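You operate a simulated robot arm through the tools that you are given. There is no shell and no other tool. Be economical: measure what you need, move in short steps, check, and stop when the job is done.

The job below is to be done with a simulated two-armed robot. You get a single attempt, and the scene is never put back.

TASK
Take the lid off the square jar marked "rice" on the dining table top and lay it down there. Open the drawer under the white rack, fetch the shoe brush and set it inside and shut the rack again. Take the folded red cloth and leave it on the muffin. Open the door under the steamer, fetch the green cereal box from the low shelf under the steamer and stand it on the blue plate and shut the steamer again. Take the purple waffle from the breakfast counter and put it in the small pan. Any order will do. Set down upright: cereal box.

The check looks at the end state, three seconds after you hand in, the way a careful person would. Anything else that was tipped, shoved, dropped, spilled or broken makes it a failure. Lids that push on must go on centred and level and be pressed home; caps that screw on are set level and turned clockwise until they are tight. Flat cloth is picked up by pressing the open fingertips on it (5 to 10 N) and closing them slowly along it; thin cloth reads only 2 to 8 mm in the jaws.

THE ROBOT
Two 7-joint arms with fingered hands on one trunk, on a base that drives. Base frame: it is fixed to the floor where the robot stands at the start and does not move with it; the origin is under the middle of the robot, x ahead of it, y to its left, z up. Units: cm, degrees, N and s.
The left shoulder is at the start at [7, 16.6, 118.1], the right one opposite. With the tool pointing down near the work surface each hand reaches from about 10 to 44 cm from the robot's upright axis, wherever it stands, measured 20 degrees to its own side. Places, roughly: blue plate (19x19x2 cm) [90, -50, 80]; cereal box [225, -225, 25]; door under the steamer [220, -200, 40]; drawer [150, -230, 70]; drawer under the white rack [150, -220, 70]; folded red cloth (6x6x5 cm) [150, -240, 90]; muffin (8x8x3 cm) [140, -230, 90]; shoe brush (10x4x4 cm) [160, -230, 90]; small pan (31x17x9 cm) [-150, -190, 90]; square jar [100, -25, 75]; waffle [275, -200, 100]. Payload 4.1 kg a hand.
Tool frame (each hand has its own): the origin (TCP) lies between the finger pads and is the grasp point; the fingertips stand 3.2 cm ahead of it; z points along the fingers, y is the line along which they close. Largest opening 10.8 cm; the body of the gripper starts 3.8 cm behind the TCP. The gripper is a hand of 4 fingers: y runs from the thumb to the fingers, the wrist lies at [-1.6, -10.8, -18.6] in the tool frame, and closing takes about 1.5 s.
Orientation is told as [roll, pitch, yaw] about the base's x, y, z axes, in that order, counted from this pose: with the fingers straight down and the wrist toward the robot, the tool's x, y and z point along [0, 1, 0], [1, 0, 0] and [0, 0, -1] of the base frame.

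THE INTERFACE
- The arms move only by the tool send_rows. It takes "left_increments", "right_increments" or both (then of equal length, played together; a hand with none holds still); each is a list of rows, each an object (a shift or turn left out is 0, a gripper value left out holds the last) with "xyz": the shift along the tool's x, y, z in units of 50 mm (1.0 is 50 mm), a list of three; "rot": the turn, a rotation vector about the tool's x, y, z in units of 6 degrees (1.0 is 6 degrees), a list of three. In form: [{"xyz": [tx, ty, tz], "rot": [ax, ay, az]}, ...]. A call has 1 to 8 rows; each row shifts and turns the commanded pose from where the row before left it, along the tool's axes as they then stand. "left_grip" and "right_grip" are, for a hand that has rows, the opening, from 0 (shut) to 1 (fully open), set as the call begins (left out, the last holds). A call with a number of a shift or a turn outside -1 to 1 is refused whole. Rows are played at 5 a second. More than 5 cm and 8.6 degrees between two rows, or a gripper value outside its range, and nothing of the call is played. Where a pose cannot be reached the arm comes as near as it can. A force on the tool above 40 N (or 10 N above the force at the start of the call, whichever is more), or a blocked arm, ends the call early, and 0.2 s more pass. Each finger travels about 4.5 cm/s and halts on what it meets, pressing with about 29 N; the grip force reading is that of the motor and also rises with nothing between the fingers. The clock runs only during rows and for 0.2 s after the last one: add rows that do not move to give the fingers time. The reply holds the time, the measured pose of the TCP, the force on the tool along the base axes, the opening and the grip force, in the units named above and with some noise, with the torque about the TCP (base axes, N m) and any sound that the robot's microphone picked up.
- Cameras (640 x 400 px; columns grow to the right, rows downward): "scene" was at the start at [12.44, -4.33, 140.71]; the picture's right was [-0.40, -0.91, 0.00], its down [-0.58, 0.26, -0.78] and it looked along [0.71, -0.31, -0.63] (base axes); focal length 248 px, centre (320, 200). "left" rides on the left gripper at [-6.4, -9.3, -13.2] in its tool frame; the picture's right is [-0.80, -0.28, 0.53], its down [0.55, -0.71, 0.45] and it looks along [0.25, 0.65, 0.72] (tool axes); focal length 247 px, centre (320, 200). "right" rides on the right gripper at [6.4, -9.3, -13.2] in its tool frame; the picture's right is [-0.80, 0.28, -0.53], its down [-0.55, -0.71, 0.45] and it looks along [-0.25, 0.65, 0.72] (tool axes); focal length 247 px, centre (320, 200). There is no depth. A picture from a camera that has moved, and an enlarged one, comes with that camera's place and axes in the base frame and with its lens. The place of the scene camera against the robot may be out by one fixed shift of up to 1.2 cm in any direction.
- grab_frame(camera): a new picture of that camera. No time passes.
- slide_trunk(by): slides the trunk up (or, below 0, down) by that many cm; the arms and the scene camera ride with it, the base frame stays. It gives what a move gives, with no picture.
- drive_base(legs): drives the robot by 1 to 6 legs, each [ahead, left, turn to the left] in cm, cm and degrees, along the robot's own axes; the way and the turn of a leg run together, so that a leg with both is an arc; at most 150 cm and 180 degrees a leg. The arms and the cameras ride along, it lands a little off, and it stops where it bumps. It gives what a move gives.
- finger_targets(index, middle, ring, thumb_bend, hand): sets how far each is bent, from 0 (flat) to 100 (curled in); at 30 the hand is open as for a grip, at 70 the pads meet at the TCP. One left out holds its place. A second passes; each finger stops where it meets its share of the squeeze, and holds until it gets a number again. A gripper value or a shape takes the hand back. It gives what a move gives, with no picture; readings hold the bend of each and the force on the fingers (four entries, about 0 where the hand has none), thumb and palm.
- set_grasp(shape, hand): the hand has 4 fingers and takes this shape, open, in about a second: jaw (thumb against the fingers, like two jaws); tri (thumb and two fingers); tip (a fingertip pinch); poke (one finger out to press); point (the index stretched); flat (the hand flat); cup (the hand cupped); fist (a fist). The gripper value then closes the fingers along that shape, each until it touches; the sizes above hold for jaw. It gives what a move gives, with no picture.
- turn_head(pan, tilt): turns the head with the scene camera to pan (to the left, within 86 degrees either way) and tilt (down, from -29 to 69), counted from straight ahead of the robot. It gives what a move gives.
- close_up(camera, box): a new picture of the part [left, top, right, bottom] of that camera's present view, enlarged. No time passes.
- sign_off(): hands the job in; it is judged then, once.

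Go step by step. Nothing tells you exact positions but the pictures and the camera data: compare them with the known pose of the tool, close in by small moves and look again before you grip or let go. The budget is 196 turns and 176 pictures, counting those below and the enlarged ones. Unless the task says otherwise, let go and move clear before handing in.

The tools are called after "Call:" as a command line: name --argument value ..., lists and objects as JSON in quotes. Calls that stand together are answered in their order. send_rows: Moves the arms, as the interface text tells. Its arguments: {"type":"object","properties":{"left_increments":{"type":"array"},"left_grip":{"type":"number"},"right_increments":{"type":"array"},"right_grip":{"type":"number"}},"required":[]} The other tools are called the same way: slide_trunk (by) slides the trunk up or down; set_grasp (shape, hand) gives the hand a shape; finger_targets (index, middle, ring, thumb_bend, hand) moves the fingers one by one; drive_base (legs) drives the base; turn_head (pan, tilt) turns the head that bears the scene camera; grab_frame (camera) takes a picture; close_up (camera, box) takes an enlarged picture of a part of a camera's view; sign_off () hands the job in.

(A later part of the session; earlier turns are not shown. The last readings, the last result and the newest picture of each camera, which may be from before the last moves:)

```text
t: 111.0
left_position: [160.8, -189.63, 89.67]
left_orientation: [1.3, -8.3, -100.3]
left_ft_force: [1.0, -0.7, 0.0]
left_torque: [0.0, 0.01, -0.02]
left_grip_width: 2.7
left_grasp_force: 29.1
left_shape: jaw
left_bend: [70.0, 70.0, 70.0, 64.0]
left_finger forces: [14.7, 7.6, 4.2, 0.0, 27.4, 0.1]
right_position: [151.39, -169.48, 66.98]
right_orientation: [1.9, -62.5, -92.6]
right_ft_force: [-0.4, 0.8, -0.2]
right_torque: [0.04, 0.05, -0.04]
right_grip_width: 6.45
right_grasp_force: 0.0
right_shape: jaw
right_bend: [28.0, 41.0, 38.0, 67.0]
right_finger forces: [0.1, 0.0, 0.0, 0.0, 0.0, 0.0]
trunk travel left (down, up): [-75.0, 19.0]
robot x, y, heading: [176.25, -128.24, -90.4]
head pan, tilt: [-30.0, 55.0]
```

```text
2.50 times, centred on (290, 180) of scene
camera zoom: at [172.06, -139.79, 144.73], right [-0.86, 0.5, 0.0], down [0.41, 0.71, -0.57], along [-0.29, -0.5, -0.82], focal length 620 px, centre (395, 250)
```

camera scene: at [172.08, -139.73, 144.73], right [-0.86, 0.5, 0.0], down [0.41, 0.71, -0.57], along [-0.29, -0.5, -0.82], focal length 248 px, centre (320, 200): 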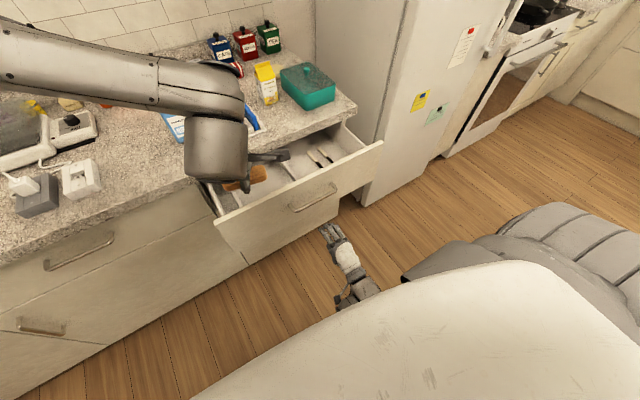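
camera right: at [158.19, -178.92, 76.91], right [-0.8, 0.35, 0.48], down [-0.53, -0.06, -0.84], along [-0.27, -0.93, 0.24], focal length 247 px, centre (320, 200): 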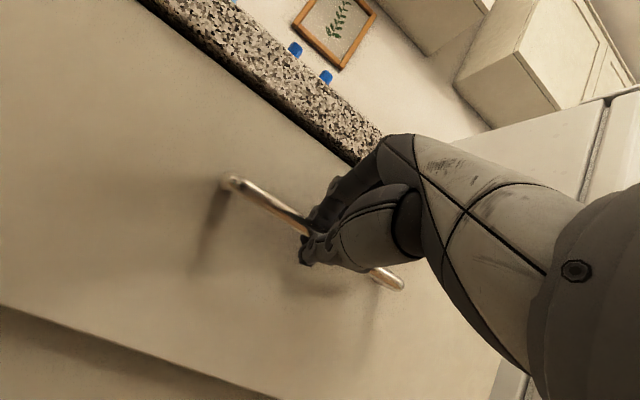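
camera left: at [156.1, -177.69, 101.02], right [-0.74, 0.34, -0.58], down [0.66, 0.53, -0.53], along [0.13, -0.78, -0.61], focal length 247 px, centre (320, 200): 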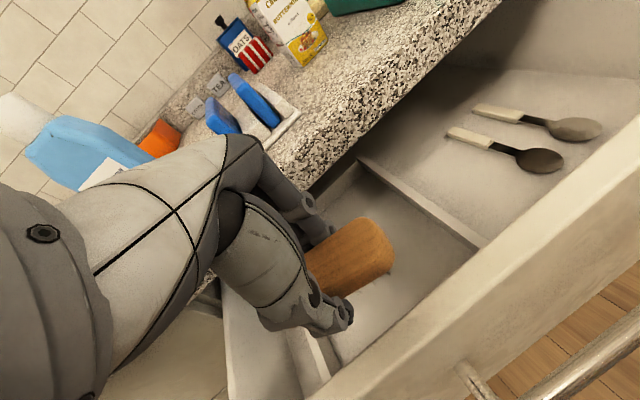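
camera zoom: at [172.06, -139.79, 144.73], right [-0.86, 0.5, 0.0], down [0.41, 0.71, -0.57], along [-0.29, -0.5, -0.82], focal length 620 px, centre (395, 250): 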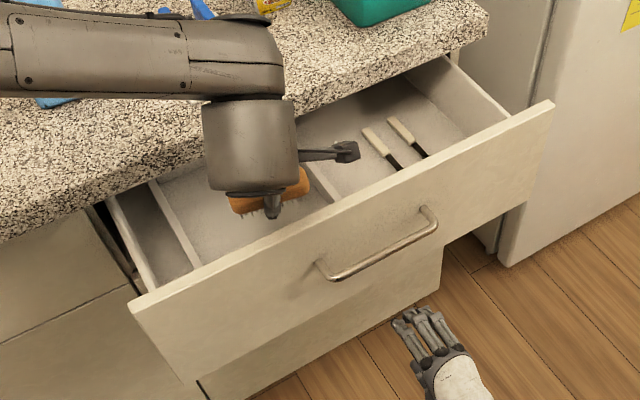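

The brush is inside the compartment outline. I'll lower further until it nears the drawer floor.

Call:
send_rows --left_increments '[{"xyz": [0, -0.1, 0.6]}, {"xyz": [0, -0.1, 0.6]}, {"xyz": [0, -0.06, 0.35]}]'

Call:
grab_frame --camera "left"

```text
t: 111.8
left_position: [160.94, -189.44, 81.7]
left_orientation: [1.4, -8.2, -100.3]
left_ft_force: [-0.8, 0.4, -1.2]
left_torque: [-0.03, 0.01, -0.01]
left_grip_width: 2.73
left_grasp_force: 28.9
left_shape: jaw
left_bend: [70.0, 70.0, 70.0, 64.0]
left_finger forces: [15.2, 7.7, 4.2, 0.0, 27.9, 0.0]
right_position: [151.4, -169.4, 66.99]
right_orientation: [1.9, -62.5, -92.8]
right_ft_force: [0.4, 0.0, 0.5]
right_torque: [0.02, -0.03, 0.0]
right_grip_width: 6.43
right_grasp_force: 0.1
right_shape: jaw
right_bend: [28.0, 41.0, 38.0, 67.0]
right_finger forces: [0.1, 0.0, 0.2, 0.1, 0.0, 0.0]
trunk travel left (down, up): [-75.0, 19.0]
robot x, y, heading: [176.36, -127.85, -90.0]
head pan, tilt: [-30.0, 55.0]
```

```text
107 pictures are left
camera left: at [156.23, -177.42, 93.13], right [-0.74, 0.34, -0.58], down [0.66, 0.53, -0.53], along [0.13, -0.78, -0.61], focal length 247 px, centre (320, 200)
```

left: 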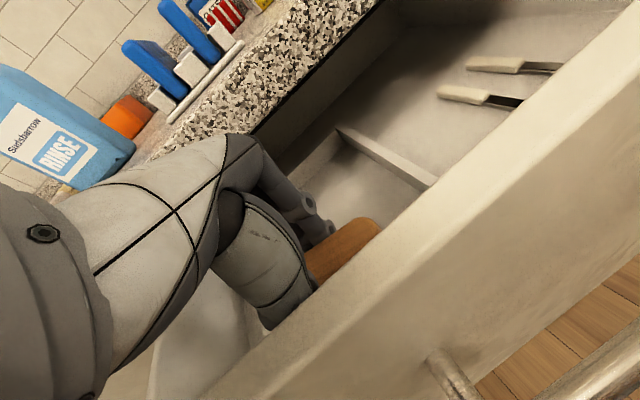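

Call:
send_rows --left_increments '[{"xyz": [0, -0.02, 0.12]}, {"xyz": [0, -0.02, 0.12]}]'

Call:
send_rows --left_increments '[{"xyz": [0, -0.02, 0.12]}, {"xyz": [0, -0.02, 0.12]}]'

```text
t: 112.4
left_position: [161.04, -189.49, 80.5]
left_orientation: [1.3, -8.3, -100.1]
left_ft_force: [-0.7, -0.9, 0.0]
left_torque: [0.03, -0.03, -0.02]
left_grip_width: 2.75
left_grasp_force: 28.8
left_shape: jaw
left_bend: [70.0, 70.0, 70.0, 64.0]
left_finger forces: [15.2, 7.8, 4.3, 0.0, 28.8, 0.0]
right_position: [151.44, -169.46, 67.17]
right_orientation: [2.0, -62.5, -92.7]
right_ft_force: [-0.7, -0.3, -0.4]
right_torque: [0.0, 0.02, 0.01]
right_grip_width: 6.44
right_grasp_force: 0.0
right_shape: jaw
right_bend: [28.0, 41.0, 38.0, 67.0]
right_finger forces: [0.0, 0.0, 0.0, 0.1, 0.0, 0.0]
trunk travel left (down, up): [-75.0, 19.0]
robot x, y, heading: [176.31, -127.82, -90.1]
head pan, tilt: [-30.0, 55.0]
```

```text
t: 113.0
left_position: [160.9, -189.4, 79.31]
left_orientation: [1.3, -8.3, -100.3]
left_ft_force: [0.0, -1.5, 0.7]
left_torque: [0.09, 0.04, 0.03]
left_grip_width: 2.71
left_grasp_force: 29.4
left_shape: jaw
left_bend: [70.0, 70.0, 70.0, 64.0]
left_finger forces: [15.3, 7.9, 4.3, 0.0, 30.0, 0.0]
right_position: [151.42, -169.41, 67.11]
right_orientation: [1.9, -62.4, -92.7]
right_ft_force: [0.5, -0.5, -0.1]
right_torque: [-0.01, 0.02, 0.01]
right_grip_width: 6.45
right_grasp_force: 0.0
right_shape: jaw
right_bend: [28.0, 41.0, 38.0, 67.0]
right_finger forces: [0.0, 0.0, 0.1, 0.0, 0.0, 0.0]
trunk travel left (down, up): [-75.0, 19.0]
robot x, y, heading: [176.28, -127.57, -90.4]
head pan, tilt: [-30.0, 55.0]
```

Call:
send_rows --left_increments '[{"xyz": [0, -0.02, 0.12]}, {"xyz": [0, -0.02, 0.12]}]'

Call:
close_up --camera "scene" --box '[180, 100, 400, 260]'

```text
t: 113.6
left_position: [160.9, -189.41, 78.3]
left_orientation: [1.2, -8.4, -100.3]
left_ft_force: [-0.3, -0.9, 10.4]
left_torque: [0.85, -0.24, -0.02]
left_grip_width: 2.74
left_grasp_force: 28.6
left_shape: jaw
left_bend: [70.0, 70.0, 70.0, 64.0]
left_finger forces: [15.1, 7.7, 4.2, 0.1, 27.8, 0.0]
right_position: [151.51, -169.27, 67.34]
right_orientation: [1.8, -62.6, -92.8]
right_ft_force: [-0.2, 0.7, 0.4]
right_torque: [-0.01, 0.01, -0.01]
right_grip_width: 6.47
right_grasp_force: 0.0
right_shape: jaw
right_bend: [28.0, 41.0, 38.0, 67.0]
right_finger forces: [0.1, 0.0, 0.0, 0.0, 0.0, 0.0]
trunk travel left (down, up): [-75.0, 19.0]
robot x, y, heading: [176.78, -127.58, -90.3]
head pan, tilt: [-30.0, 55.0]
```

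```text
2.50 times, centred on (290, 180) of scene
camera zoom: at [172.1, -139.6, 144.76], right [-0.86, 0.5, 0.0], down [0.41, 0.71, -0.57], along [-0.29, -0.5, -0.82], focal length 620 px, centre (395, 250)
```

zoom: 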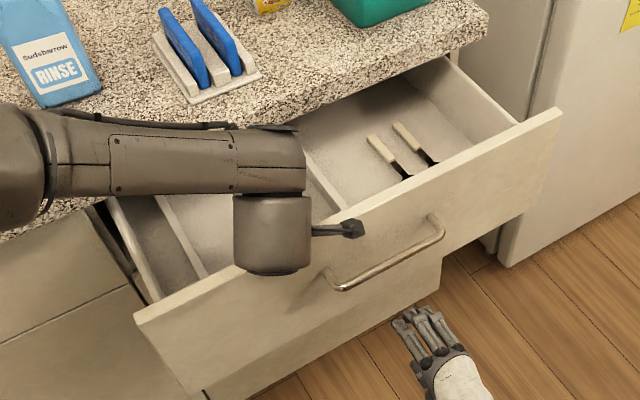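

The brush has touched the drawer floor (10 N). I'll open modestly and lift straight out.

Call:
send_rows --left_increments '[{}, {}, {}, {}]' --left_grip 0.42

Call:
send_rows --left_increments '[{"xyz": [0, 0.1, -0.6]}, {"xyz": [0, 0.12, -0.9]}, {"xyz": [0, 0.12, -0.9]}, {"xyz": [0, 0.12, -0.9]}, {"xyz": [0, 0.12, -0.9]}, {"xyz": [0, 0, -0.9]}]'

Call:
grab_frame --camera "left"

Call:
grab_frame --camera "scene"

```text
t: 114.6
left_position: [161.04, -189.21, 78.3]
left_orientation: [1.3, -8.4, -100.3]
left_ft_force: [-2.8, -2.2, 21.7]
left_torque: [1.78, -0.72, 0.15]
left_grip_width: 4.53
left_grasp_force: 0.1
left_shape: jaw
left_bend: [74.0, 48.0, 46.0, 73.0]
left_finger forces: [0.0, 0.0, 0.0, 0.0, 0.1, 0.0]
right_position: [151.35, -169.43, 67.11]
right_orientation: [1.9, -62.6, -92.7]
right_ft_force: [-0.3, 0.8, -0.2]
right_torque: [0.02, -0.02, 0.0]
right_grip_width: 6.45
right_grasp_force: 0.0
right_shape: jaw
right_bend: [28.0, 41.0, 38.0, 67.0]
right_finger forces: [0.0, 0.0, 0.0, 0.0, 0.1, 0.1]
trunk travel left (down, up): [-75.0, 19.0]
robot x, y, heading: [176.14, -127.54, -90.1]
head pan, tilt: [-30.0, 55.0]
```

```text
t: 116.0
left_position: [160.47, -188.39, 103.74]
left_orientation: [1.3, -8.3, -100.3]
left_ft_force: [-0.4, 0.1, -0.3]
left_torque: [0.0, -0.03, 0.01]
left_grip_width: 4.49
left_grasp_force: 0.1
left_shape: jaw
left_bend: [74.0, 48.0, 46.0, 73.0]
left_finger forces: [0.1, 0.1, 0.0, 0.1, 0.1, 0.0]
right_position: [151.39, -169.33, 67.12]
right_orientation: [1.8, -62.6, -92.6]
right_ft_force: [0.1, -0.6, -0.9]
right_torque: [-0.02, -0.01, -0.02]
right_grip_width: 6.45
right_grasp_force: 0.0
right_shape: jaw
right_bend: [28.0, 41.0, 38.0, 67.0]
right_finger forces: [0.0, 0.0, 0.1, 0.1, 0.1, 0.0]
trunk travel left (down, up): [-75.0, 19.0]
robot x, y, heading: [176.06, -127.43, -90.0]
head pan, tilt: [-30.0, 55.0]
```

```text
105 pictures are left
camera left: at [155.95, -176.35, 115.19], right [-0.74, 0.34, -0.59], down [0.66, 0.52, -0.53], along [0.13, -0.78, -0.61], focal length 247 px, centre (320, 200)
```

left: 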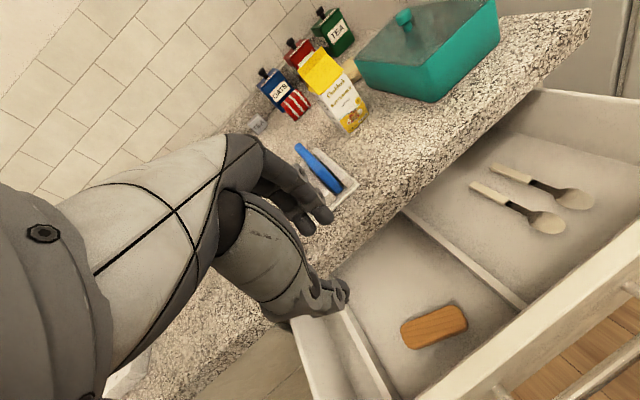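

```text
104 pictures are left
camera scene: at [172.12, -139.61, 144.72], right [-0.86, 0.5, 0.0], down [0.41, 0.71, -0.57], along [-0.29, -0.5, -0.82], focal length 248 px, centre (320, 200)
```

scene: 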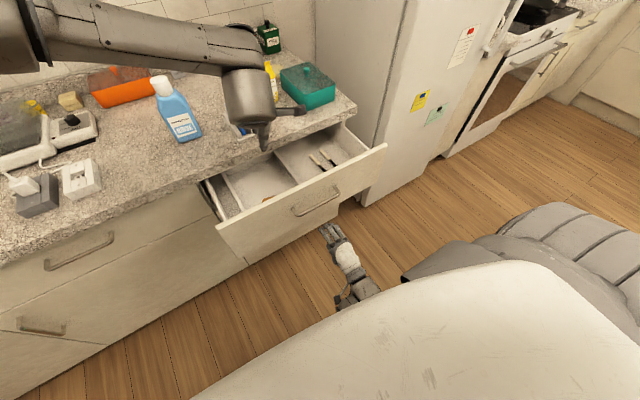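

The brush lies in the drawer. I'll raise the trunk, form a fist with the right hand and push the drawer shut by driving forward.

Call:
slide_trunk --by 13

Call:
set_grasp --shape "fist" --hand "right"

Call:
drive_base --legs '[[10, 0, 0]]'

Call:
grab_frame --camera "scene"

Call:
grab_frame --camera "right"

```text
t: 117.5
left_position: [160.49, -188.49, 116.73]
left_orientation: [1.4, -8.3, -100.3]
left_ft_force: [1.0, -0.1, 0.1]
left_torque: [0.04, -0.02, -0.01]
left_grip_width: 4.51
left_grasp_force: 0.0
left_shape: jaw
left_bend: [74.0, 48.0, 46.0, 73.0]
left_finger forces: [0.1, 0.1, 0.1, 0.0, 0.1, 0.0]
right_position: [151.53, -169.47, 80.1]
right_orientation: [1.9, -62.5, -92.7]
right_ft_force: [0.9, -0.9, -0.3]
right_torque: [-0.01, -0.01, -0.05]
right_grip_width: 6.45
right_grasp_force: 0.1
right_shape: jaw
right_bend: [28.0, 41.0, 38.0, 67.0]
right_finger forces: [0.1, 0.0, 0.0, 0.0, 0.1, 0.1]
trunk travel left (down, up): [-88.0, 6.0]
robot x, y, heading: [176.52, -127.73, -90.1]
head pan, tilt: [-30.0, 55.0]
```

```text
t: 118.4
left_position: [160.66, -188.46, 116.69]
left_orientation: [1.3, -8.3, -100.3]
left_ft_force: [-0.5, -0.5, -0.2]
left_torque: [0.0, -0.01, -0.03]
left_grip_width: 4.52
left_grasp_force: 0.0
left_shape: jaw
left_bend: [74.0, 48.0, 46.0, 73.0]
left_finger forces: [0.0, 0.0, 0.0, 0.1, 0.1, 0.1]
right_position: [151.5, -169.4, 80.24]
right_orientation: [1.9, -62.5, -92.7]
right_ft_force: [-0.6, -0.5, 1.0]
right_torque: [-0.01, 0.03, -0.01]
right_grip_width: 0.0
right_grasp_force: 0.1
right_shape: fist
right_bend: [100.0, 100.0, 100.0, 84.0]
right_finger forces: [0.0, 0.0, 0.1, 0.0, 0.0, 0.0]
trunk travel left (down, up): [-88.0, 6.0]
robot x, y, heading: [176.2, -127.63, -90.3]
head pan, tilt: [-30.0, 55.0]
```

```text
t: 119.6
left_position: [160.61, -198.39, 116.9]
left_orientation: [1.3, -8.3, -100.4]
left_ft_force: [0.1, -0.9, 0.7]
left_torque: [0.02, 0.02, 0.02]
left_grip_width: 4.51
left_grasp_force: 0.2
left_shape: jaw
left_bend: [74.0, 48.0, 46.0, 73.0]
left_finger forces: [0.0, 0.1, 0.0, 0.1, 0.0, 0.0]
right_position: [151.28, -179.43, 80.16]
right_orientation: [1.9, -62.4, -92.7]
right_ft_force: [-0.2, -0.8, 0.0]
right_torque: [0.02, 0.0, 0.0]
right_grip_width: 0.0
right_grasp_force: 0.1
right_shape: fist
right_bend: [100.0, 100.0, 100.0, 85.0]
right_finger forces: [0.0, 0.0, 0.0, 0.0, 0.0, 0.1]
trunk travel left (down, up): [-88.0, 6.0]
robot x, y, heading: [176.09, -137.42, -90.3]
head pan, tilt: [-30.0, 55.0]
```

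```text
103 pictures are left
camera scene: at [172.04, -149.63, 157.74], right [-0.86, 0.5, 0.0], down [0.41, 0.71, -0.57], along [-0.29, -0.5, -0.82], focal length 248 px, centre (320, 200)
```

scene: 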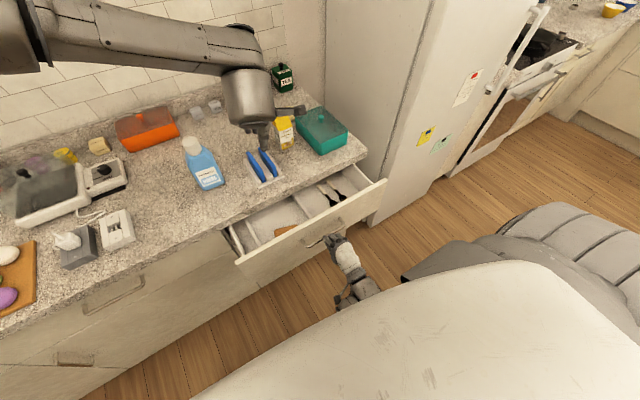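

```text
102 pictures are left
camera right: at [158.16, -163.5, 78.04], right [-0.8, 0.36, 0.48], down [-0.54, -0.06, -0.84], along [-0.27, -0.93, 0.24], focal length 247 px, centre (320, 200)
```

right: 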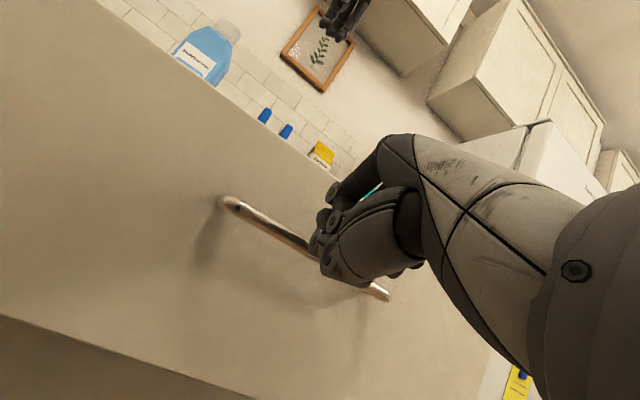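

The fist is at the handle and the drawer starts moving in. I'll keep driving forward.

Call:
drive_base --legs '[[15, 0, 0]]'

Call:
grab_frame --camera "scene"

```text
t: 121.0
left_position: [160.36, -213.3, 116.8]
left_orientation: [1.3, -8.4, -100.2]
left_ft_force: [0.2, 0.2, 0.5]
left_torque: [-0.01, 0.01, 0.03]
left_grip_width: 4.53
left_grasp_force: 0.0
left_shape: jaw
left_bend: [74.0, 48.0, 46.0, 73.0]
left_finger forces: [0.1, 0.0, 0.0, 0.0, 0.0, 0.0]
right_position: [151.25, -194.14, 80.18]
right_orientation: [1.8, -62.5, -92.7]
right_ft_force: [0.0, -0.3, -0.2]
right_torque: [0.02, -0.01, -0.03]
right_grip_width: 0.0
right_grasp_force: 0.2
right_shape: fist
right_bend: [100.0, 100.0, 100.0, 84.0]
right_finger forces: [0.1, 0.0, 0.0, 0.0, 0.1, 0.1]
trunk travel left (down, up): [-88.0, 6.0]
robot x, y, heading: [176.17, -152.63, -90.3]
head pan, tilt: [-30.0, 55.0]
```

```text
101 pictures are left
camera scene: at [171.96, -164.47, 157.74], right [-0.86, 0.5, 0.0], down [0.41, 0.71, -0.57], along [-0.29, -0.5, -0.82], focal length 248 px, centre (320, 200)
```

scene: 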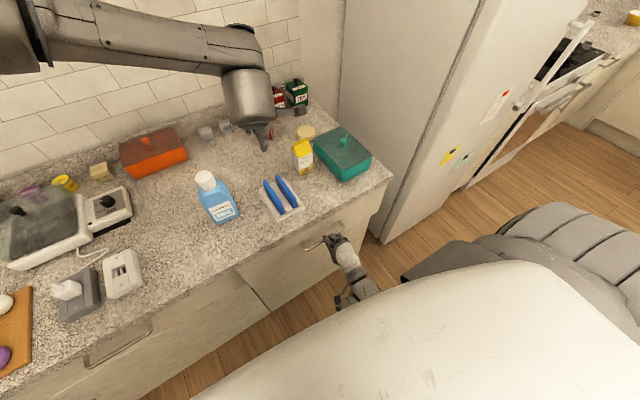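

Nearly shut. I'll push the last few centimetres until resistance.

Call:
drive_base --legs '[[4, 0, 0]]'

Call:
close_up --camera "scene" --box '[200, 160, 400, 310]'

```text
t: 122.0
left_position: [160.39, -217.15, 116.66]
left_orientation: [1.3, -8.2, -100.4]
left_ft_force: [-0.4, 0.3, -0.3]
left_torque: [0.0, 0.02, 0.0]
left_grip_width: 4.51
left_grasp_force: 0.0
left_shape: jaw
left_bend: [74.0, 48.0, 46.0, 73.0]
left_finger forces: [0.1, 0.0, 0.0, 0.0, 0.0, 0.0]
right_position: [151.04, -197.73, 80.08]
right_orientation: [2.0, -62.3, -93.0]
right_ft_force: [-3.1, 10.7, 3.4]
right_torque: [0.0, 0.02, 0.01]
right_grip_width: 0.01
right_grasp_force: 0.0
right_shape: fist
right_bend: [100.0, 100.0, 100.0, 86.0]
right_finger forces: [0.0, 0.0, 0.0, 0.1, 19.8, 0.0]
trunk travel left (down, up): [-88.0, 6.0]
robot x, y, heading: [175.72, -156.2, -90.2]
head pan, tilt: [-30.0, 55.0]
stopped in leg 1: the force on the tool passed its limit at 65 N (the readings are from after the stop); the commanded pose is now the measured one
```

```text
2.67 times, centred on (300, 235) of scene
camera zoom: at [171.99, -168.47, 157.72], right [-0.86, 0.5, 0.0], down [0.41, 0.71, -0.57], along [-0.29, -0.49, -0.82], focal length 661 px, centre (373, 107)
```

zoom: 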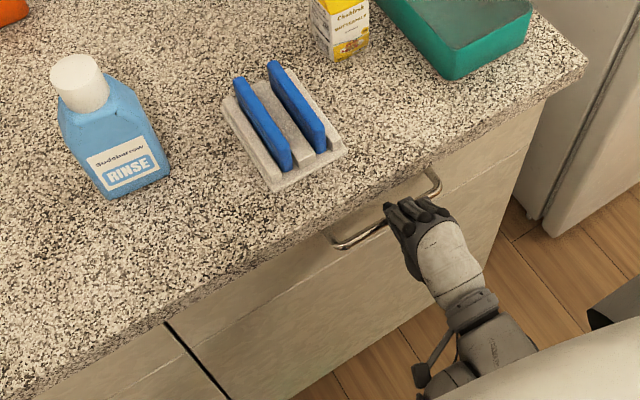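

The drawer is shut. Next the cloth: I'll pull the right hand back and raise it out of the way, so the base can come closer for the left arm.

Call:
send_rows --right_increments '[{"xyz": [0, -0.23, -0.44]}, {"xyz": [0, -0.23, -0.44]}, {"xyz": [0, -0.23, -0.44]}, {"xyz": [-0.3, 0.67, -0.34]}, {"xyz": [-0.3, 0.67, -0.34]}, {"xyz": [-0.3, 0.67, -0.34]}, {"xyz": [-0.3, 0.67, -0.34]}]'

Call:
send_rows --right_increments '[{"xyz": [-0.25, 0.63, -0.3], "rot": [1, 0, 0]}, {"xyz": [-0.25, 0.6, -0.35], "rot": [1, 0, 0]}, {"xyz": [-0.25, 0.55, -0.4], "rot": [1, 0, 0]}, {"xyz": [-0.25, 0.5, -0.47], "rot": [1, 0, 0]}, {"xyz": [-0.25, 0.46, -0.52], "rot": [1, 0, 0]}, {"xyz": [-0.25, 0.4, -0.57], "rot": [1, 0, 0]}, {"xyz": [-0.25, 0.35, -0.6], "rot": [1, 0, 0]}]'

Call:
send_rows --left_increments '[{"xyz": [-0.3, 0.3, -0.3], "rot": [0, 0, 1]}, {"xyz": [-0.3, 0.3, -0.3], "rot": [0, 0, 1]}, {"xyz": [-0.2, 0.2, -0.1], "rot": [0, 0, 1]}]' --left_grip 1.0

Call:
grab_frame --camera "left"

```text
t: 123.6
left_position: [160.22, -217.15, 116.75]
left_orientation: [1.3, -8.3, -100.4]
left_ft_force: [0.1, -0.4, -0.7]
left_torque: [-0.03, -0.01, 0.0]
left_grip_width: 4.51
left_grasp_force: 0.1
left_shape: jaw
left_bend: [74.0, 48.0, 46.0, 73.0]
left_finger forces: [0.1, 0.0, 0.0, 0.0, 0.0, 0.0]
right_position: [145.05, -190.26, 95.16]
right_orientation: [2.1, -62.4, -93.1]
right_ft_force: [0.8, -0.2, -0.7]
right_torque: [-0.02, -0.03, 0.02]
right_grip_width: 0.0
right_grasp_force: 0.0
right_shape: fist
right_bend: [100.0, 100.0, 100.0, 84.0]
right_finger forces: [0.1, 0.0, 0.0, 0.0, 0.0, 0.1]
trunk travel left (down, up): [-88.0, 6.0]
robot x, y, heading: [176.25, -156.44, -90.2]
head pan, tilt: [-30.0, 55.0]
```

```text
t: 125.2
left_position: [160.54, -217.78, 116.28]
left_orientation: [1.3, -8.0, -100.3]
left_ft_force: [0.2, 0.1, -0.2]
left_torque: [0.07, 0.01, -0.01]
left_grip_width: 4.53
left_grasp_force: 0.0
left_shape: jaw
left_bend: [74.0, 48.0, 46.0, 73.0]
left_finger forces: [0.0, 0.0, 0.1, 0.0, 0.1, 0.0]
right_position: [134.08, -194.53, 115.45]
right_orientation: [0.9, -20.2, -91.3]
right_ft_force: [-0.3, -1.0, -0.1]
right_torque: [0.02, -0.04, 0.04]
right_grip_width: 0.01
right_grasp_force: 0.0
right_shape: fist
right_bend: [100.0, 100.0, 100.0, 84.0]
right_finger forces: [0.0, 0.0, 0.1, 0.0, 0.0, 0.0]
right hand out of reach, approached as far as the arm can: row 6, 7
trunk travel left (down, up): [-88.0, 6.0]
robot x, y, heading: [176.11, -156.48, -90.0]
head pan, tilt: [-30.0, 55.0]
```

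```text
t: 126.0
left_position: [155.45, -219.31, 120.76]
left_orientation: [3.9, -7.6, -118.6]
left_ft_force: [0.2, 0.1, -0.1]
left_torque: [0.04, -0.03, 0.02]
left_grip_width: 10.77
left_grasp_force: 0.1
left_shape: jaw
left_bend: [30.0, 30.0, 30.0, 30.0]
left_finger forces: [0.1, 0.0, 0.0, 0.0, 0.1, 0.0]
right_position: [134.03, -193.93, 115.5]
right_orientation: [0.9, -20.6, -91.4]
right_ft_force: [-0.4, -0.1, 0.0]
right_torque: [-0.03, 0.01, 0.01]
right_grip_width: 0.02
right_grasp_force: 0.2
right_shape: fist
right_bend: [100.0, 100.0, 100.0, 84.0]
right_finger forces: [0.0, 0.0, 0.0, 0.0, 0.0, 0.0]
trunk travel left (down, up): [-88.0, 6.0]
robot x, y, heading: [176.15, -156.51, -90.3]
head pan, tilt: [-30.0, 55.0]
```

```text
99 pictures are left
camera left: at [154.21, -206.31, 131.95], right [-0.57, 0.54, -0.62], down [0.82, 0.29, -0.5], along [-0.09, -0.79, -0.61], focal length 247 px, centre (320, 200)
```

left: 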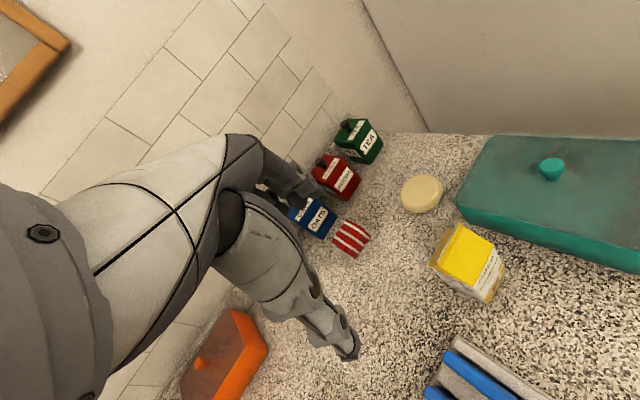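

The hands are clear above the counter. I'll drive 11 cm closer and look at the cloth from the left camera.

Call:
drive_base --legs '[[11, -6, 0]]'

Call:
grab_frame --camera "left"

Call:
turn_head --pan -15 --tilt 50

Call:
grab_frame --camera "scene"

```text
t: 127.2
left_position: [149.53, -230.11, 120.73]
left_orientation: [3.8, -7.5, -118.4]
left_ft_force: [-0.5, 0.0, 0.5]
left_torque: [-0.03, -0.01, -0.03]
left_grip_width: 10.78
left_grasp_force: 0.1
left_shape: jaw
left_bend: [30.0, 30.0, 30.0, 30.0]
left_finger forces: [0.0, 0.0, 0.0, 0.0, 0.1, 0.0]
right_position: [128.08, -204.67, 115.58]
right_orientation: [0.9, -20.6, -91.5]
right_ft_force: [0.2, -0.9, 0.5]
right_torque: [-0.02, 0.0, 0.03]
right_grip_width: 0.0
right_grasp_force: 0.1
right_shape: fist
right_bend: [100.0, 100.0, 100.0, 84.0]
right_finger forces: [0.0, 0.0, 0.0, 0.0, 0.0, 0.0]
trunk travel left (down, up): [-88.0, 6.0]
robot x, y, heading: [169.82, -167.33, -90.3]
head pan, tilt: [-30.0, 55.0]
```

```text
98 pictures are left
camera left: at [148.3, -217.12, 131.98], right [-0.57, 0.54, -0.62], down [0.82, 0.29, -0.5], along [-0.09, -0.79, -0.61], focal length 247 px, centre (320, 200)
```

left: 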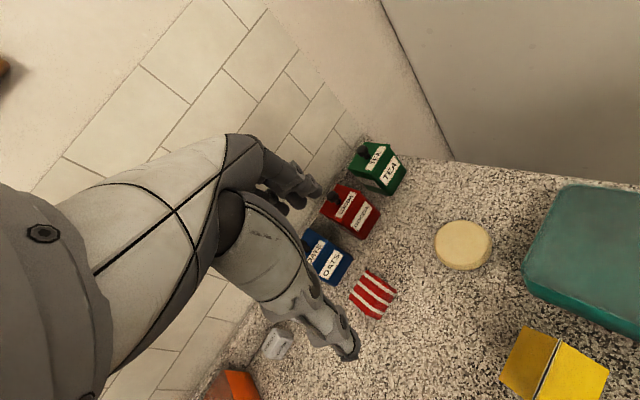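

```text
t: 128.0
left_position: [149.36, -230.36, 120.54]
left_orientation: [3.8, -7.4, -118.4]
left_ft_force: [-1.0, 0.5, -0.8]
left_torque: [0.0, 0.0, 0.0]
left_grip_width: 10.78
left_grasp_force: 0.0
left_shape: jaw
left_bend: [30.0, 30.0, 30.0, 30.0]
left_finger forces: [0.0, 0.0, 0.1, 0.0, 0.1, 0.0]
right_position: [127.89, -204.93, 115.52]
right_orientation: [1.1, -20.4, -91.5]
right_ft_force: [-0.6, 0.0, 0.5]
right_torque: [0.01, -0.01, -0.03]
right_grip_width: 0.0
right_grasp_force: 0.0
right_shape: fist
right_bend: [100.0, 100.0, 100.0, 84.0]
right_finger forces: [0.0, 0.0, 0.0, 0.0, 0.1, 0.0]
trunk travel left (down, up): [-88.0, 6.0]
robot x, y, heading: [169.78, -166.99, -90.4]
head pan, tilt: [-15.0, 50.0]
```

```text
97 pictures are left
camera scene: at [167.43, -180.62, 158.35], right [-0.96, 0.26, 0.0], down [0.2, 0.74, -0.64], along [-0.17, -0.62, -0.77], focal length 248 px, centre (320, 200)
```

scene: 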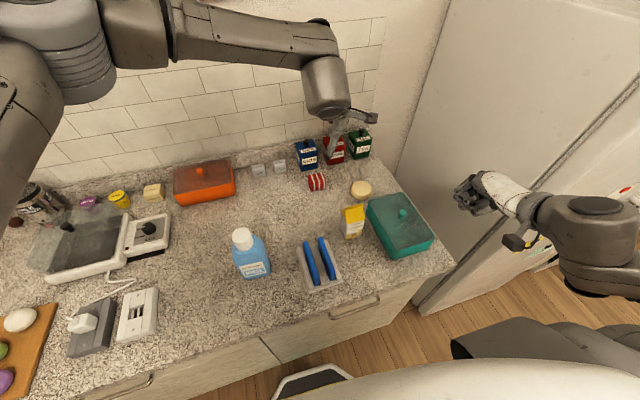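

The cloth block spans x 149.7–155.2, y -237 to -244, right in front of the oats jar, so I'll grip it across x. I shift the base right and turn the left hand's yaw accordingly.

Call:
drive_base --legs '[[0, -10, 0]]'

Call:
send_rows --left_increments '[{"rot": [0.1, 0, 1]}, {"rot": [0.1, 0, 1]}, {"rot": [0.1, 0, 1]}, {"rot": [0.1, 0, 1]}, {"rot": [0.1, 0, 1]}, {"rot": [0.1, 0, 1]}, {"rot": [0.1, 0, 1]}]'

```text
t: 129.1
left_position: [139.78, -230.22, 120.59]
left_orientation: [3.7, -7.5, -118.4]
left_ft_force: [1.0, -0.2, 0.9]
left_torque: [-0.01, -0.01, 0.0]
left_grip_width: 10.79
left_grasp_force: 0.1
left_shape: jaw
left_bend: [30.0, 30.0, 30.0, 30.0]
left_finger forces: [0.0, 0.0, 0.0, 0.0, 0.0, 0.1]
right_position: [118.28, -204.79, 115.63]
right_orientation: [0.9, -20.4, -91.4]
right_ft_force: [-0.2, -0.4, 0.6]
right_torque: [0.0, 0.03, 0.0]
right_grip_width: 0.0
right_grasp_force: 0.1
right_shape: fist
right_bend: [100.0, 100.0, 100.0, 84.0]
right_finger forces: [0.0, 0.1, 0.0, 0.1, 0.0, 0.1]
trunk travel left (down, up): [-88.0, 6.0]
robot x, y, heading: [160.02, -166.83, -90.2]
head pan, tilt: [-15.0, 50.0]
```

```text
t: 130.7
left_position: [139.57, -230.22, 120.64]
left_orientation: [6.4, -1.1, -151.2]
left_ft_force: [-0.7, 0.3, 1.0]
left_torque: [0.02, -0.03, 0.02]
left_grip_width: 10.78
left_grasp_force: 0.0
left_shape: jaw
left_bend: [30.0, 30.0, 30.0, 30.0]
left_finger forces: [0.0, 0.0, 0.1, 0.0, 0.0, 0.1]
left hand out of reach, approached as far as the arm can: row 6, 7
right_position: [118.15, -204.81, 115.57]
right_orientation: [1.0, -20.5, -91.5]
right_ft_force: [-0.3, 0.7, 0.2]
right_torque: [-0.01, 0.0, -0.01]
right_grip_width: 0.04
right_grasp_force: 0.0
right_shape: fist
right_bend: [100.0, 100.0, 100.0, 84.0]
right_finger forces: [0.0, 0.0, 0.0, 0.0, 0.0, 0.0]
trunk travel left (down, up): [-88.0, 6.0]
robot x, y, heading: [160.06, -167.37, -90.1]
head pan, tilt: [-15.0, 50.0]
```

Yaw is now -151°, close enough. I'll move over the cloth and down to z≈112.

Call:
send_rows --left_increments '[{"xyz": [0.69, -0.34, 0]}, {"xyz": [0.69, -0.34, 0]}, {"xyz": [0.69, -0.34, 0]}, {"xyz": [0.69, -0.34, 0]}, {"xyz": [0, 0, 0.8]}, {"xyz": [0, 0, 0.8]}]'

Call:
grab_frame --camera "left"

Call:
close_up --camera "scene" --box '[220, 80, 460, 270]'

```text
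t: 132.1
left_position: [140.71, -231.69, 113.62]
left_orientation: [6.4, -1.1, -150.8]
left_ft_force: [-0.3, 0.4, 0.5]
left_torque: [-0.01, 0.0, 0.01]
left_grip_width: 10.8
left_grasp_force: 0.1
left_shape: jaw
left_bend: [30.0, 30.0, 30.0, 30.0]
left_finger forces: [0.1, 0.0, 0.0, 0.0, 0.1, 0.0]
left hand out of reach, approached as far as the arm can: row 1, 2, 3, 4, 6
right_position: [118.07, -204.79, 115.44]
right_orientation: [1.0, -20.4, -91.5]
right_ft_force: [-0.6, 0.6, -1.1]
right_torque: [-0.03, -0.02, 0.04]
right_grip_width: 0.0
right_grasp_force: 0.0
right_shape: fist
right_bend: [100.0, 100.0, 100.0, 84.0]
right_finger forces: [0.0, 0.0, 0.0, 0.0, 0.0, 0.1]
trunk travel left (down, up): [-88.0, 6.0]
robot x, y, heading: [160.3, -167.02, -90.2]
head pan, tilt: [-15.0, 50.0]
```

```text
96 pictures are left
camera left: at [145.17, -220.22, 125.71], right [-0.12, 0.77, -0.62], down [0.9, -0.18, -0.4], along [-0.42, -0.61, -0.67], focal length 247 px, centre (320, 200)
```

left: 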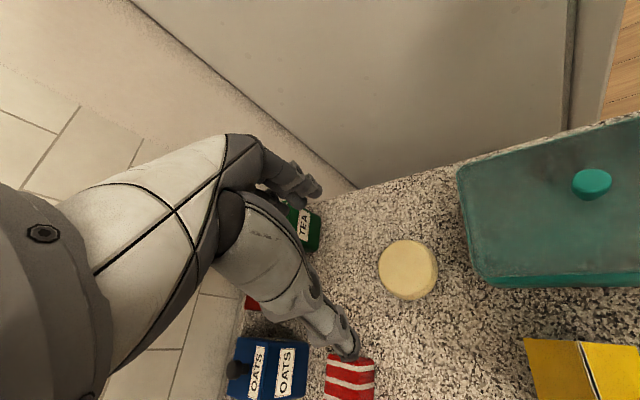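

```text
2.11 times, centred on (340, 175) of scene
camera zoom: at [157.55, -180.52, 158.37], right [-0.96, 0.26, 0.0], down [0.2, 0.74, -0.64], along [-0.17, -0.62, -0.77], focal length 522 px, centre (278, 253)
```

zoom: 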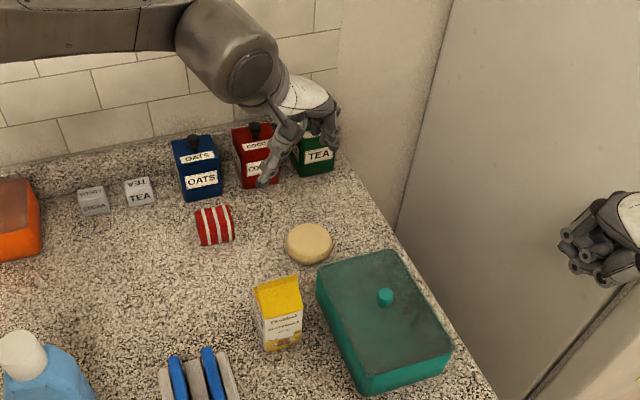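

Turning that far clashes with reach. The picture shows a 7 cm gap between cloth and jar, so I can close along y like with the brush. I'll turn the hand back and shift the base left a little.

Call:
send_rows --left_increments '[{"xyz": [0, 0, -0.6], "rot": [-0.1, 0, -1]}, {"xyz": [0, 0, -0.6], "rot": [-0.1, 0, -1]}, {"rot": [-0.1, 0, -1]}, {"rot": [-0.1, 0, -1]}, {"rot": [-0.1, 0, -1]}, {"rot": [-0.1, 0, -1]}, {"rot": [-0.1, 0, -1]}, {"rot": [-0.1, 0, -1]}]'

Call:
drive_base --legs '[[0, 9, 0]]'

```text
t: 133.9
left_position: [140.44, -230.93, 119.84]
left_orientation: [1.5, -9.9, -103.4]
left_ft_force: [0.0, 1.0, 0.0]
left_torque: [0.03, -0.04, -0.04]
left_grip_width: 10.76
left_grasp_force: 0.1
left_shape: jaw
left_bend: [30.0, 30.0, 30.0, 30.0]
left_finger forces: [0.0, 0.0, 0.0, 0.1, 0.0, 0.1]
right_position: [117.95, -204.87, 115.44]
right_orientation: [1.0, -20.6, -91.5]
right_ft_force: [0.3, 0.2, -0.4]
right_torque: [0.01, -0.03, -0.02]
right_grip_width: 0.03
right_grasp_force: 0.0
right_shape: fist
right_bend: [100.0, 100.0, 100.0, 84.0]
right_finger forces: [0.0, 0.0, 0.0, 0.0, 0.1, 0.0]
trunk travel left (down, up): [-88.0, 6.0]
robot x, y, heading: [160.27, -166.93, -90.0]
head pan, tilt: [-15.0, 50.0]
```

```text
t: 135.0
left_position: [149.14, -231.03, 119.72]
left_orientation: [1.7, -9.7, -103.4]
left_ft_force: [-0.5, -0.1, 0.4]
left_torque: [-0.01, 0.0, 0.02]
left_grip_width: 10.78
left_grasp_force: 0.0
left_shape: jaw
left_bend: [30.0, 30.0, 30.0, 30.0]
left_finger forces: [0.0, 0.1, 0.1, 0.1, 0.0, 0.0]
right_position: [126.65, -204.8, 115.39]
right_orientation: [1.2, -20.5, -91.6]
right_ft_force: [0.0, 0.9, -0.1]
right_torque: [0.0, -0.02, 0.0]
right_grip_width: 0.02
right_grasp_force: 0.1
right_shape: fist
right_bend: [100.0, 100.0, 100.0, 84.0]
right_finger forces: [0.1, 0.0, 0.0, 0.0, 0.1, 0.0]
trunk travel left (down, up): [-88.0, 6.0]
robot x, y, heading: [168.57, -167.47, -90.2]
head pan, tilt: [-15.0, 50.0]
```

Call:
send_rows --left_increments '[{"xyz": [0.52, 0.75, 0]}, {"xyz": [0.52, 0.75, 0.1]}, {"xyz": [0, -0.1, 0.85]}, {"xyz": [0, -0.12, 0.85]}, {"xyz": [0, -0.12, 0.85]}, {"xyz": [0, -0.12, 0.7]}]' --left_grip 0.9

Call:
grab_frame --camera "left"

Call:
close_up --camera "scene" --box '[220, 80, 460, 270]'

```text
t: 136.4
left_position: [153.02, -240.15, 104.11]
left_orientation: [1.4, -9.7, -103.3]
left_ft_force: [-0.1, -0.4, 0.0]
left_torque: [0.01, 0.04, 0.04]
left_grip_width: 9.74
left_grasp_force: 0.1
left_shape: jaw
left_bend: [26.0, 32.0, 31.0, 44.0]
left_finger forces: [0.0, 0.1, 0.0, 0.0, 0.0, 0.0]
right_position: [127.1, -204.9, 115.44]
right_orientation: [1.0, -20.5, -91.5]
right_ft_force: [0.2, 0.4, 0.2]
right_torque: [-0.02, 0.03, 0.01]
right_grip_width: 0.01
right_grasp_force: 0.1
right_shape: fist
right_bend: [100.0, 100.0, 100.0, 84.0]
right_finger forces: [0.0, 0.1, 0.0, 0.0, 0.0, 0.0]
trunk travel left (down, up): [-88.0, 6.0]
robot x, y, heading: [169.39, -167.14, -90.2]
head pan, tilt: [-15.0, 50.0]
```

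```text
94 pictures are left
camera left: at [149.13, -227.58, 115.28], right [-0.72, 0.36, -0.59], down [0.69, 0.48, -0.55], along [0.08, -0.8, -0.59], focal length 247 px, centre (320, 200)
```

left: 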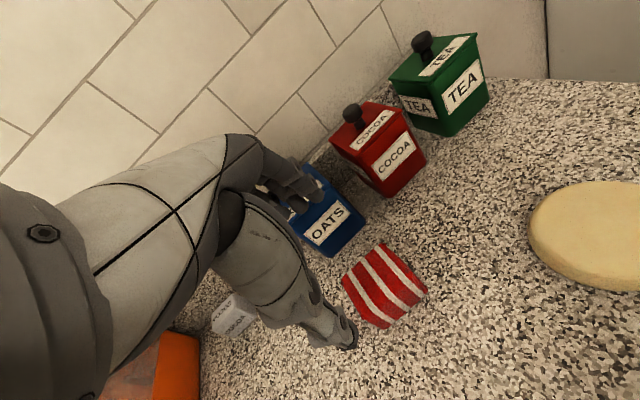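

```text
2.11 times, centred on (340, 175) of scene
camera zoom: at [166.62, -180.53, 158.38], right [-0.96, 0.26, 0.0], down [0.2, 0.74, -0.64], along [-0.17, -0.62, -0.77], focal length 522 px, centre (278, 253)
```

zoom: 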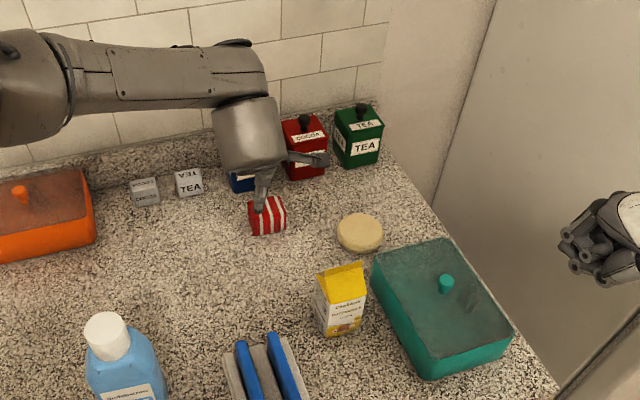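

The hand straddles the cloth, clear of the jar. I'll descend to z≈95.7 and close.

Call:
send_rows --left_increments '[{"xyz": [-0.1, -0.12, 0.65]}, {"xyz": [-0.08, -0.12, 0.65]}, {"xyz": [0, -0.05, 0.35]}]' --left_grip 0.85

Call:
send_rows --left_increments '[{}, {}, {}, {}, {}, {}, {}]' --left_grip 0.0

Call:
grab_frame --camera "left"

```text
t: 137.2
left_position: [152.48, -239.85, 95.83]
left_orientation: [1.4, -9.8, -103.4]
left_ft_force: [-0.3, -0.3, 0.2]
left_torque: [0.01, -0.01, -0.04]
left_grip_width: 9.21
left_grasp_force: 0.1
left_shape: jaw
left_bend: [26.0, 33.0, 31.0, 49.0]
left_finger forces: [0.0, 0.0, 0.1, 0.0, 0.0, 0.1]
right_position: [127.05, -204.87, 115.48]
right_orientation: [1.0, -20.5, -91.4]
right_ft_force: [-0.5, -0.6, 0.1]
right_torque: [-0.01, 0.02, 0.03]
right_grip_width: 0.0
right_grasp_force: 0.0
right_shape: fist
right_bend: [100.0, 100.0, 100.0, 84.0]
right_finger forces: [0.0, 0.0, 0.0, 0.1, 0.1, 0.1]
trunk travel left (down, up): [-88.0, 6.0]
robot x, y, heading: [169.13, -167.13, -90.4]
head pan, tilt: [-15.0, 50.0]
```

```text
t: 138.8
left_position: [152.44, -239.85, 95.8]
left_orientation: [1.5, -9.7, -103.4]
left_ft_force: [-1.1, -0.8, 1.6]
left_torque: [0.04, -0.01, 0.03]
left_grip_width: 4.91
left_grasp_force: 29.1
left_shape: jaw
left_bend: [74.0, 49.0, 49.0, 72.0]
left_finger forces: [13.7, 8.0, 3.5, 0.1, 25.5, 0.0]
right_position: [127.05, -204.84, 115.59]
right_orientation: [1.0, -20.5, -91.4]
right_ft_force: [0.2, 0.4, -0.5]
right_torque: [0.0, -0.01, -0.02]
right_grip_width: 0.01
right_grasp_force: 0.0
right_shape: fist
right_bend: [100.0, 100.0, 100.0, 84.0]
right_finger forces: [0.0, 0.0, 0.1, 0.1, 0.1, 0.1]
trunk travel left (down, up): [-88.0, 6.0]
robot x, y, heading: [169.05, -166.73, -90.3]
head pan, tilt: [-15.0, 50.0]
```

```text
92 pictures are left
camera left: at [148.44, -227.34, 106.91], right [-0.72, 0.36, -0.59], down [0.69, 0.48, -0.55], along [0.08, -0.8, -0.59], focal length 247 px, centre (320, 200)
```

left: 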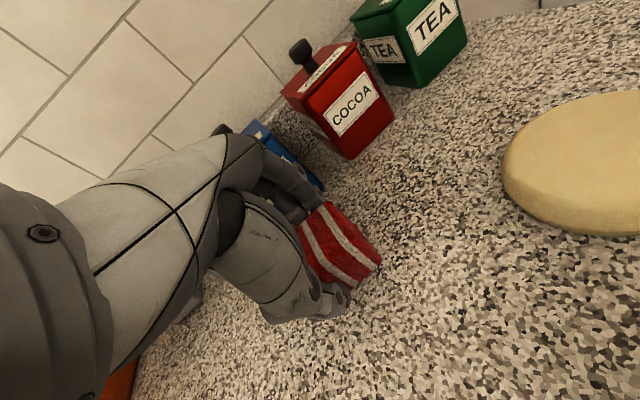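

Cloth held (4.9 cm). I'll lift it and carry it over the muffin at about [138.5,-232.4].

Call:
send_rows --left_increments '[{"xyz": [0, 0.12, -0.7]}, {"xyz": [0, 0.12, -0.7]}, {"xyz": [-0.7, -0.2, 0]}, {"xyz": [-0.7, -0.2, 0]}, {"xyz": [-0.7, -0.2, 0]}, {"xyz": [-0.7, -0.2, 0]}, {"xyz": [-0.25, 0, 0]}]'

Call:
grab_frame --camera "left"

Call:
close_up --camera "scene" --box '[220, 80, 460, 270]'

```text
t: 140.4
left_position: [138.33, -232.39, 101.8]
left_orientation: [1.5, -9.7, -103.5]
left_ft_force: [-0.7, 0.3, 0.3]
left_torque: [0.02, -0.02, -0.01]
left_grip_width: 4.89
left_grasp_force: 28.7
left_shape: jaw
left_bend: [74.0, 49.0, 49.0, 72.0]
left_finger forces: [13.6, 7.9, 3.5, 0.0, 25.0, 0.1]
right_position: [127.02, -204.86, 115.54]
right_orientation: [0.9, -20.4, -91.5]
right_ft_force: [-0.4, -0.2, 0.5]
right_torque: [0.01, -0.01, 0.02]
right_grip_width: 0.0
right_grasp_force: 0.0
right_shape: fist
right_bend: [100.0, 100.0, 100.0, 84.0]
right_finger forces: [0.1, 0.0, 0.0, 0.0, 0.0, 0.0]
trunk travel left (down, up): [-88.0, 6.0]
robot x, y, heading: [169.05, -167.05, -90.2]
head pan, tilt: [-15.0, 50.0]
```

```text
91 pictures are left
camera left: at [134.32, -220.0, 112.92], right [-0.72, 0.36, -0.59], down [0.69, 0.48, -0.55], along [0.09, -0.8, -0.59], focal length 247 px, centre (320, 200)
```

left: 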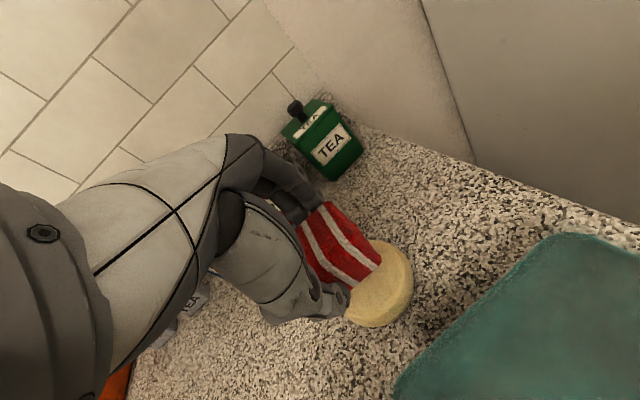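

```text
2.11 times, centred on (340, 175) of scene
camera zoom: at [166.52, -180.48, 158.37], right [-0.96, 0.26, 0.0], down [0.2, 0.74, -0.64], along [-0.17, -0.62, -0.77], focal length 522 px, centre (278, 253)
```

zoom: 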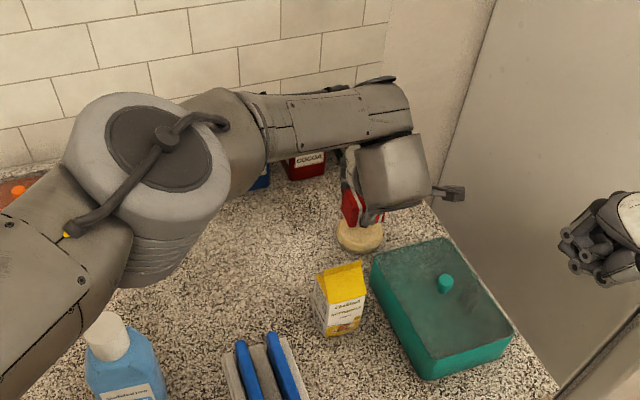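

The cloth hangs over the muffin. I'll shift 0.7 cm toward me and lower until contact.

Call:
send_rows --left_increments '[{"xyz": [0, -0.18, 0.2]}, {"xyz": [0, -0.04, 0.2]}, {"xyz": [0, -0.02, 0.12]}]'

Call:
send_rows --left_increments '[{"xyz": [0, -0.02, 0.12]}]'

Call:
grab_frame --camera "left"

```text
t: 141.2
left_position: [138.57, -231.71, 99.03]
left_orientation: [1.5, -9.7, -103.5]
left_ft_force: [-0.4, 0.2, -0.7]
left_torque: [-0.02, 0.01, 0.01]
left_grip_width: 4.87
left_grasp_force: 28.9
left_shape: jaw
left_bend: [74.0, 49.0, 49.0, 72.0]
left_finger forces: [13.6, 8.0, 3.5, 0.0, 25.0, 0.0]
right_position: [127.17, -204.86, 115.44]
right_orientation: [0.9, -20.6, -91.6]
right_ft_force: [0.0, -0.1, 0.8]
right_torque: [-0.03, 0.01, 0.01]
right_grip_width: 0.01
right_grasp_force: 0.0
right_shape: fist
right_bend: [100.0, 100.0, 100.0, 84.0]
right_finger forces: [0.0, 0.1, 0.0, 0.0, 0.1, 0.0]
trunk travel left (down, up): [-88.0, 6.0]
robot x, y, heading: [169.11, -167.55, -90.0]
head pan, tilt: [-15.0, 50.0]
```

```text
t: 141.6
left_position: [138.58, -231.86, 98.7]
left_orientation: [1.5, -9.9, -103.3]
left_ft_force: [-1.9, -0.5, 6.3]
left_torque: [0.05, -0.04, 0.04]
left_grip_width: 4.89
left_grasp_force: 29.3
left_shape: jaw
left_bend: [74.0, 49.0, 49.0, 72.0]
left_finger forces: [14.6, 8.7, 4.2, 0.0, 26.6, 0.1]
right_position: [127.08, -204.68, 115.55]
right_orientation: [1.0, -20.6, -91.5]
right_ft_force: [-0.6, -0.5, 0.2]
right_torque: [0.0, 0.01, -0.03]
right_grip_width: 0.0
right_grasp_force: 0.0
right_shape: fist
right_bend: [100.0, 100.0, 100.0, 84.0]
right_finger forces: [0.0, 0.1, 0.0, 0.0, 0.0, 0.0]
trunk travel left (down, up): [-88.0, 6.0]
robot x, y, heading: [169.06, -167.0, -90.0]
head pan, tilt: [-15.0, 50.0]
```

```text
89 pictures are left
camera left: at [134.64, -219.17, 109.73], right [-0.72, 0.36, -0.59], down [0.69, 0.47, -0.55], along [0.08, -0.8, -0.59], focal length 247 px, centre (320, 200)
```

left: 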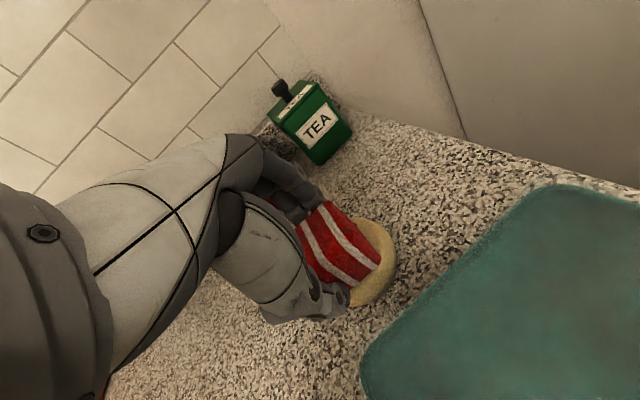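

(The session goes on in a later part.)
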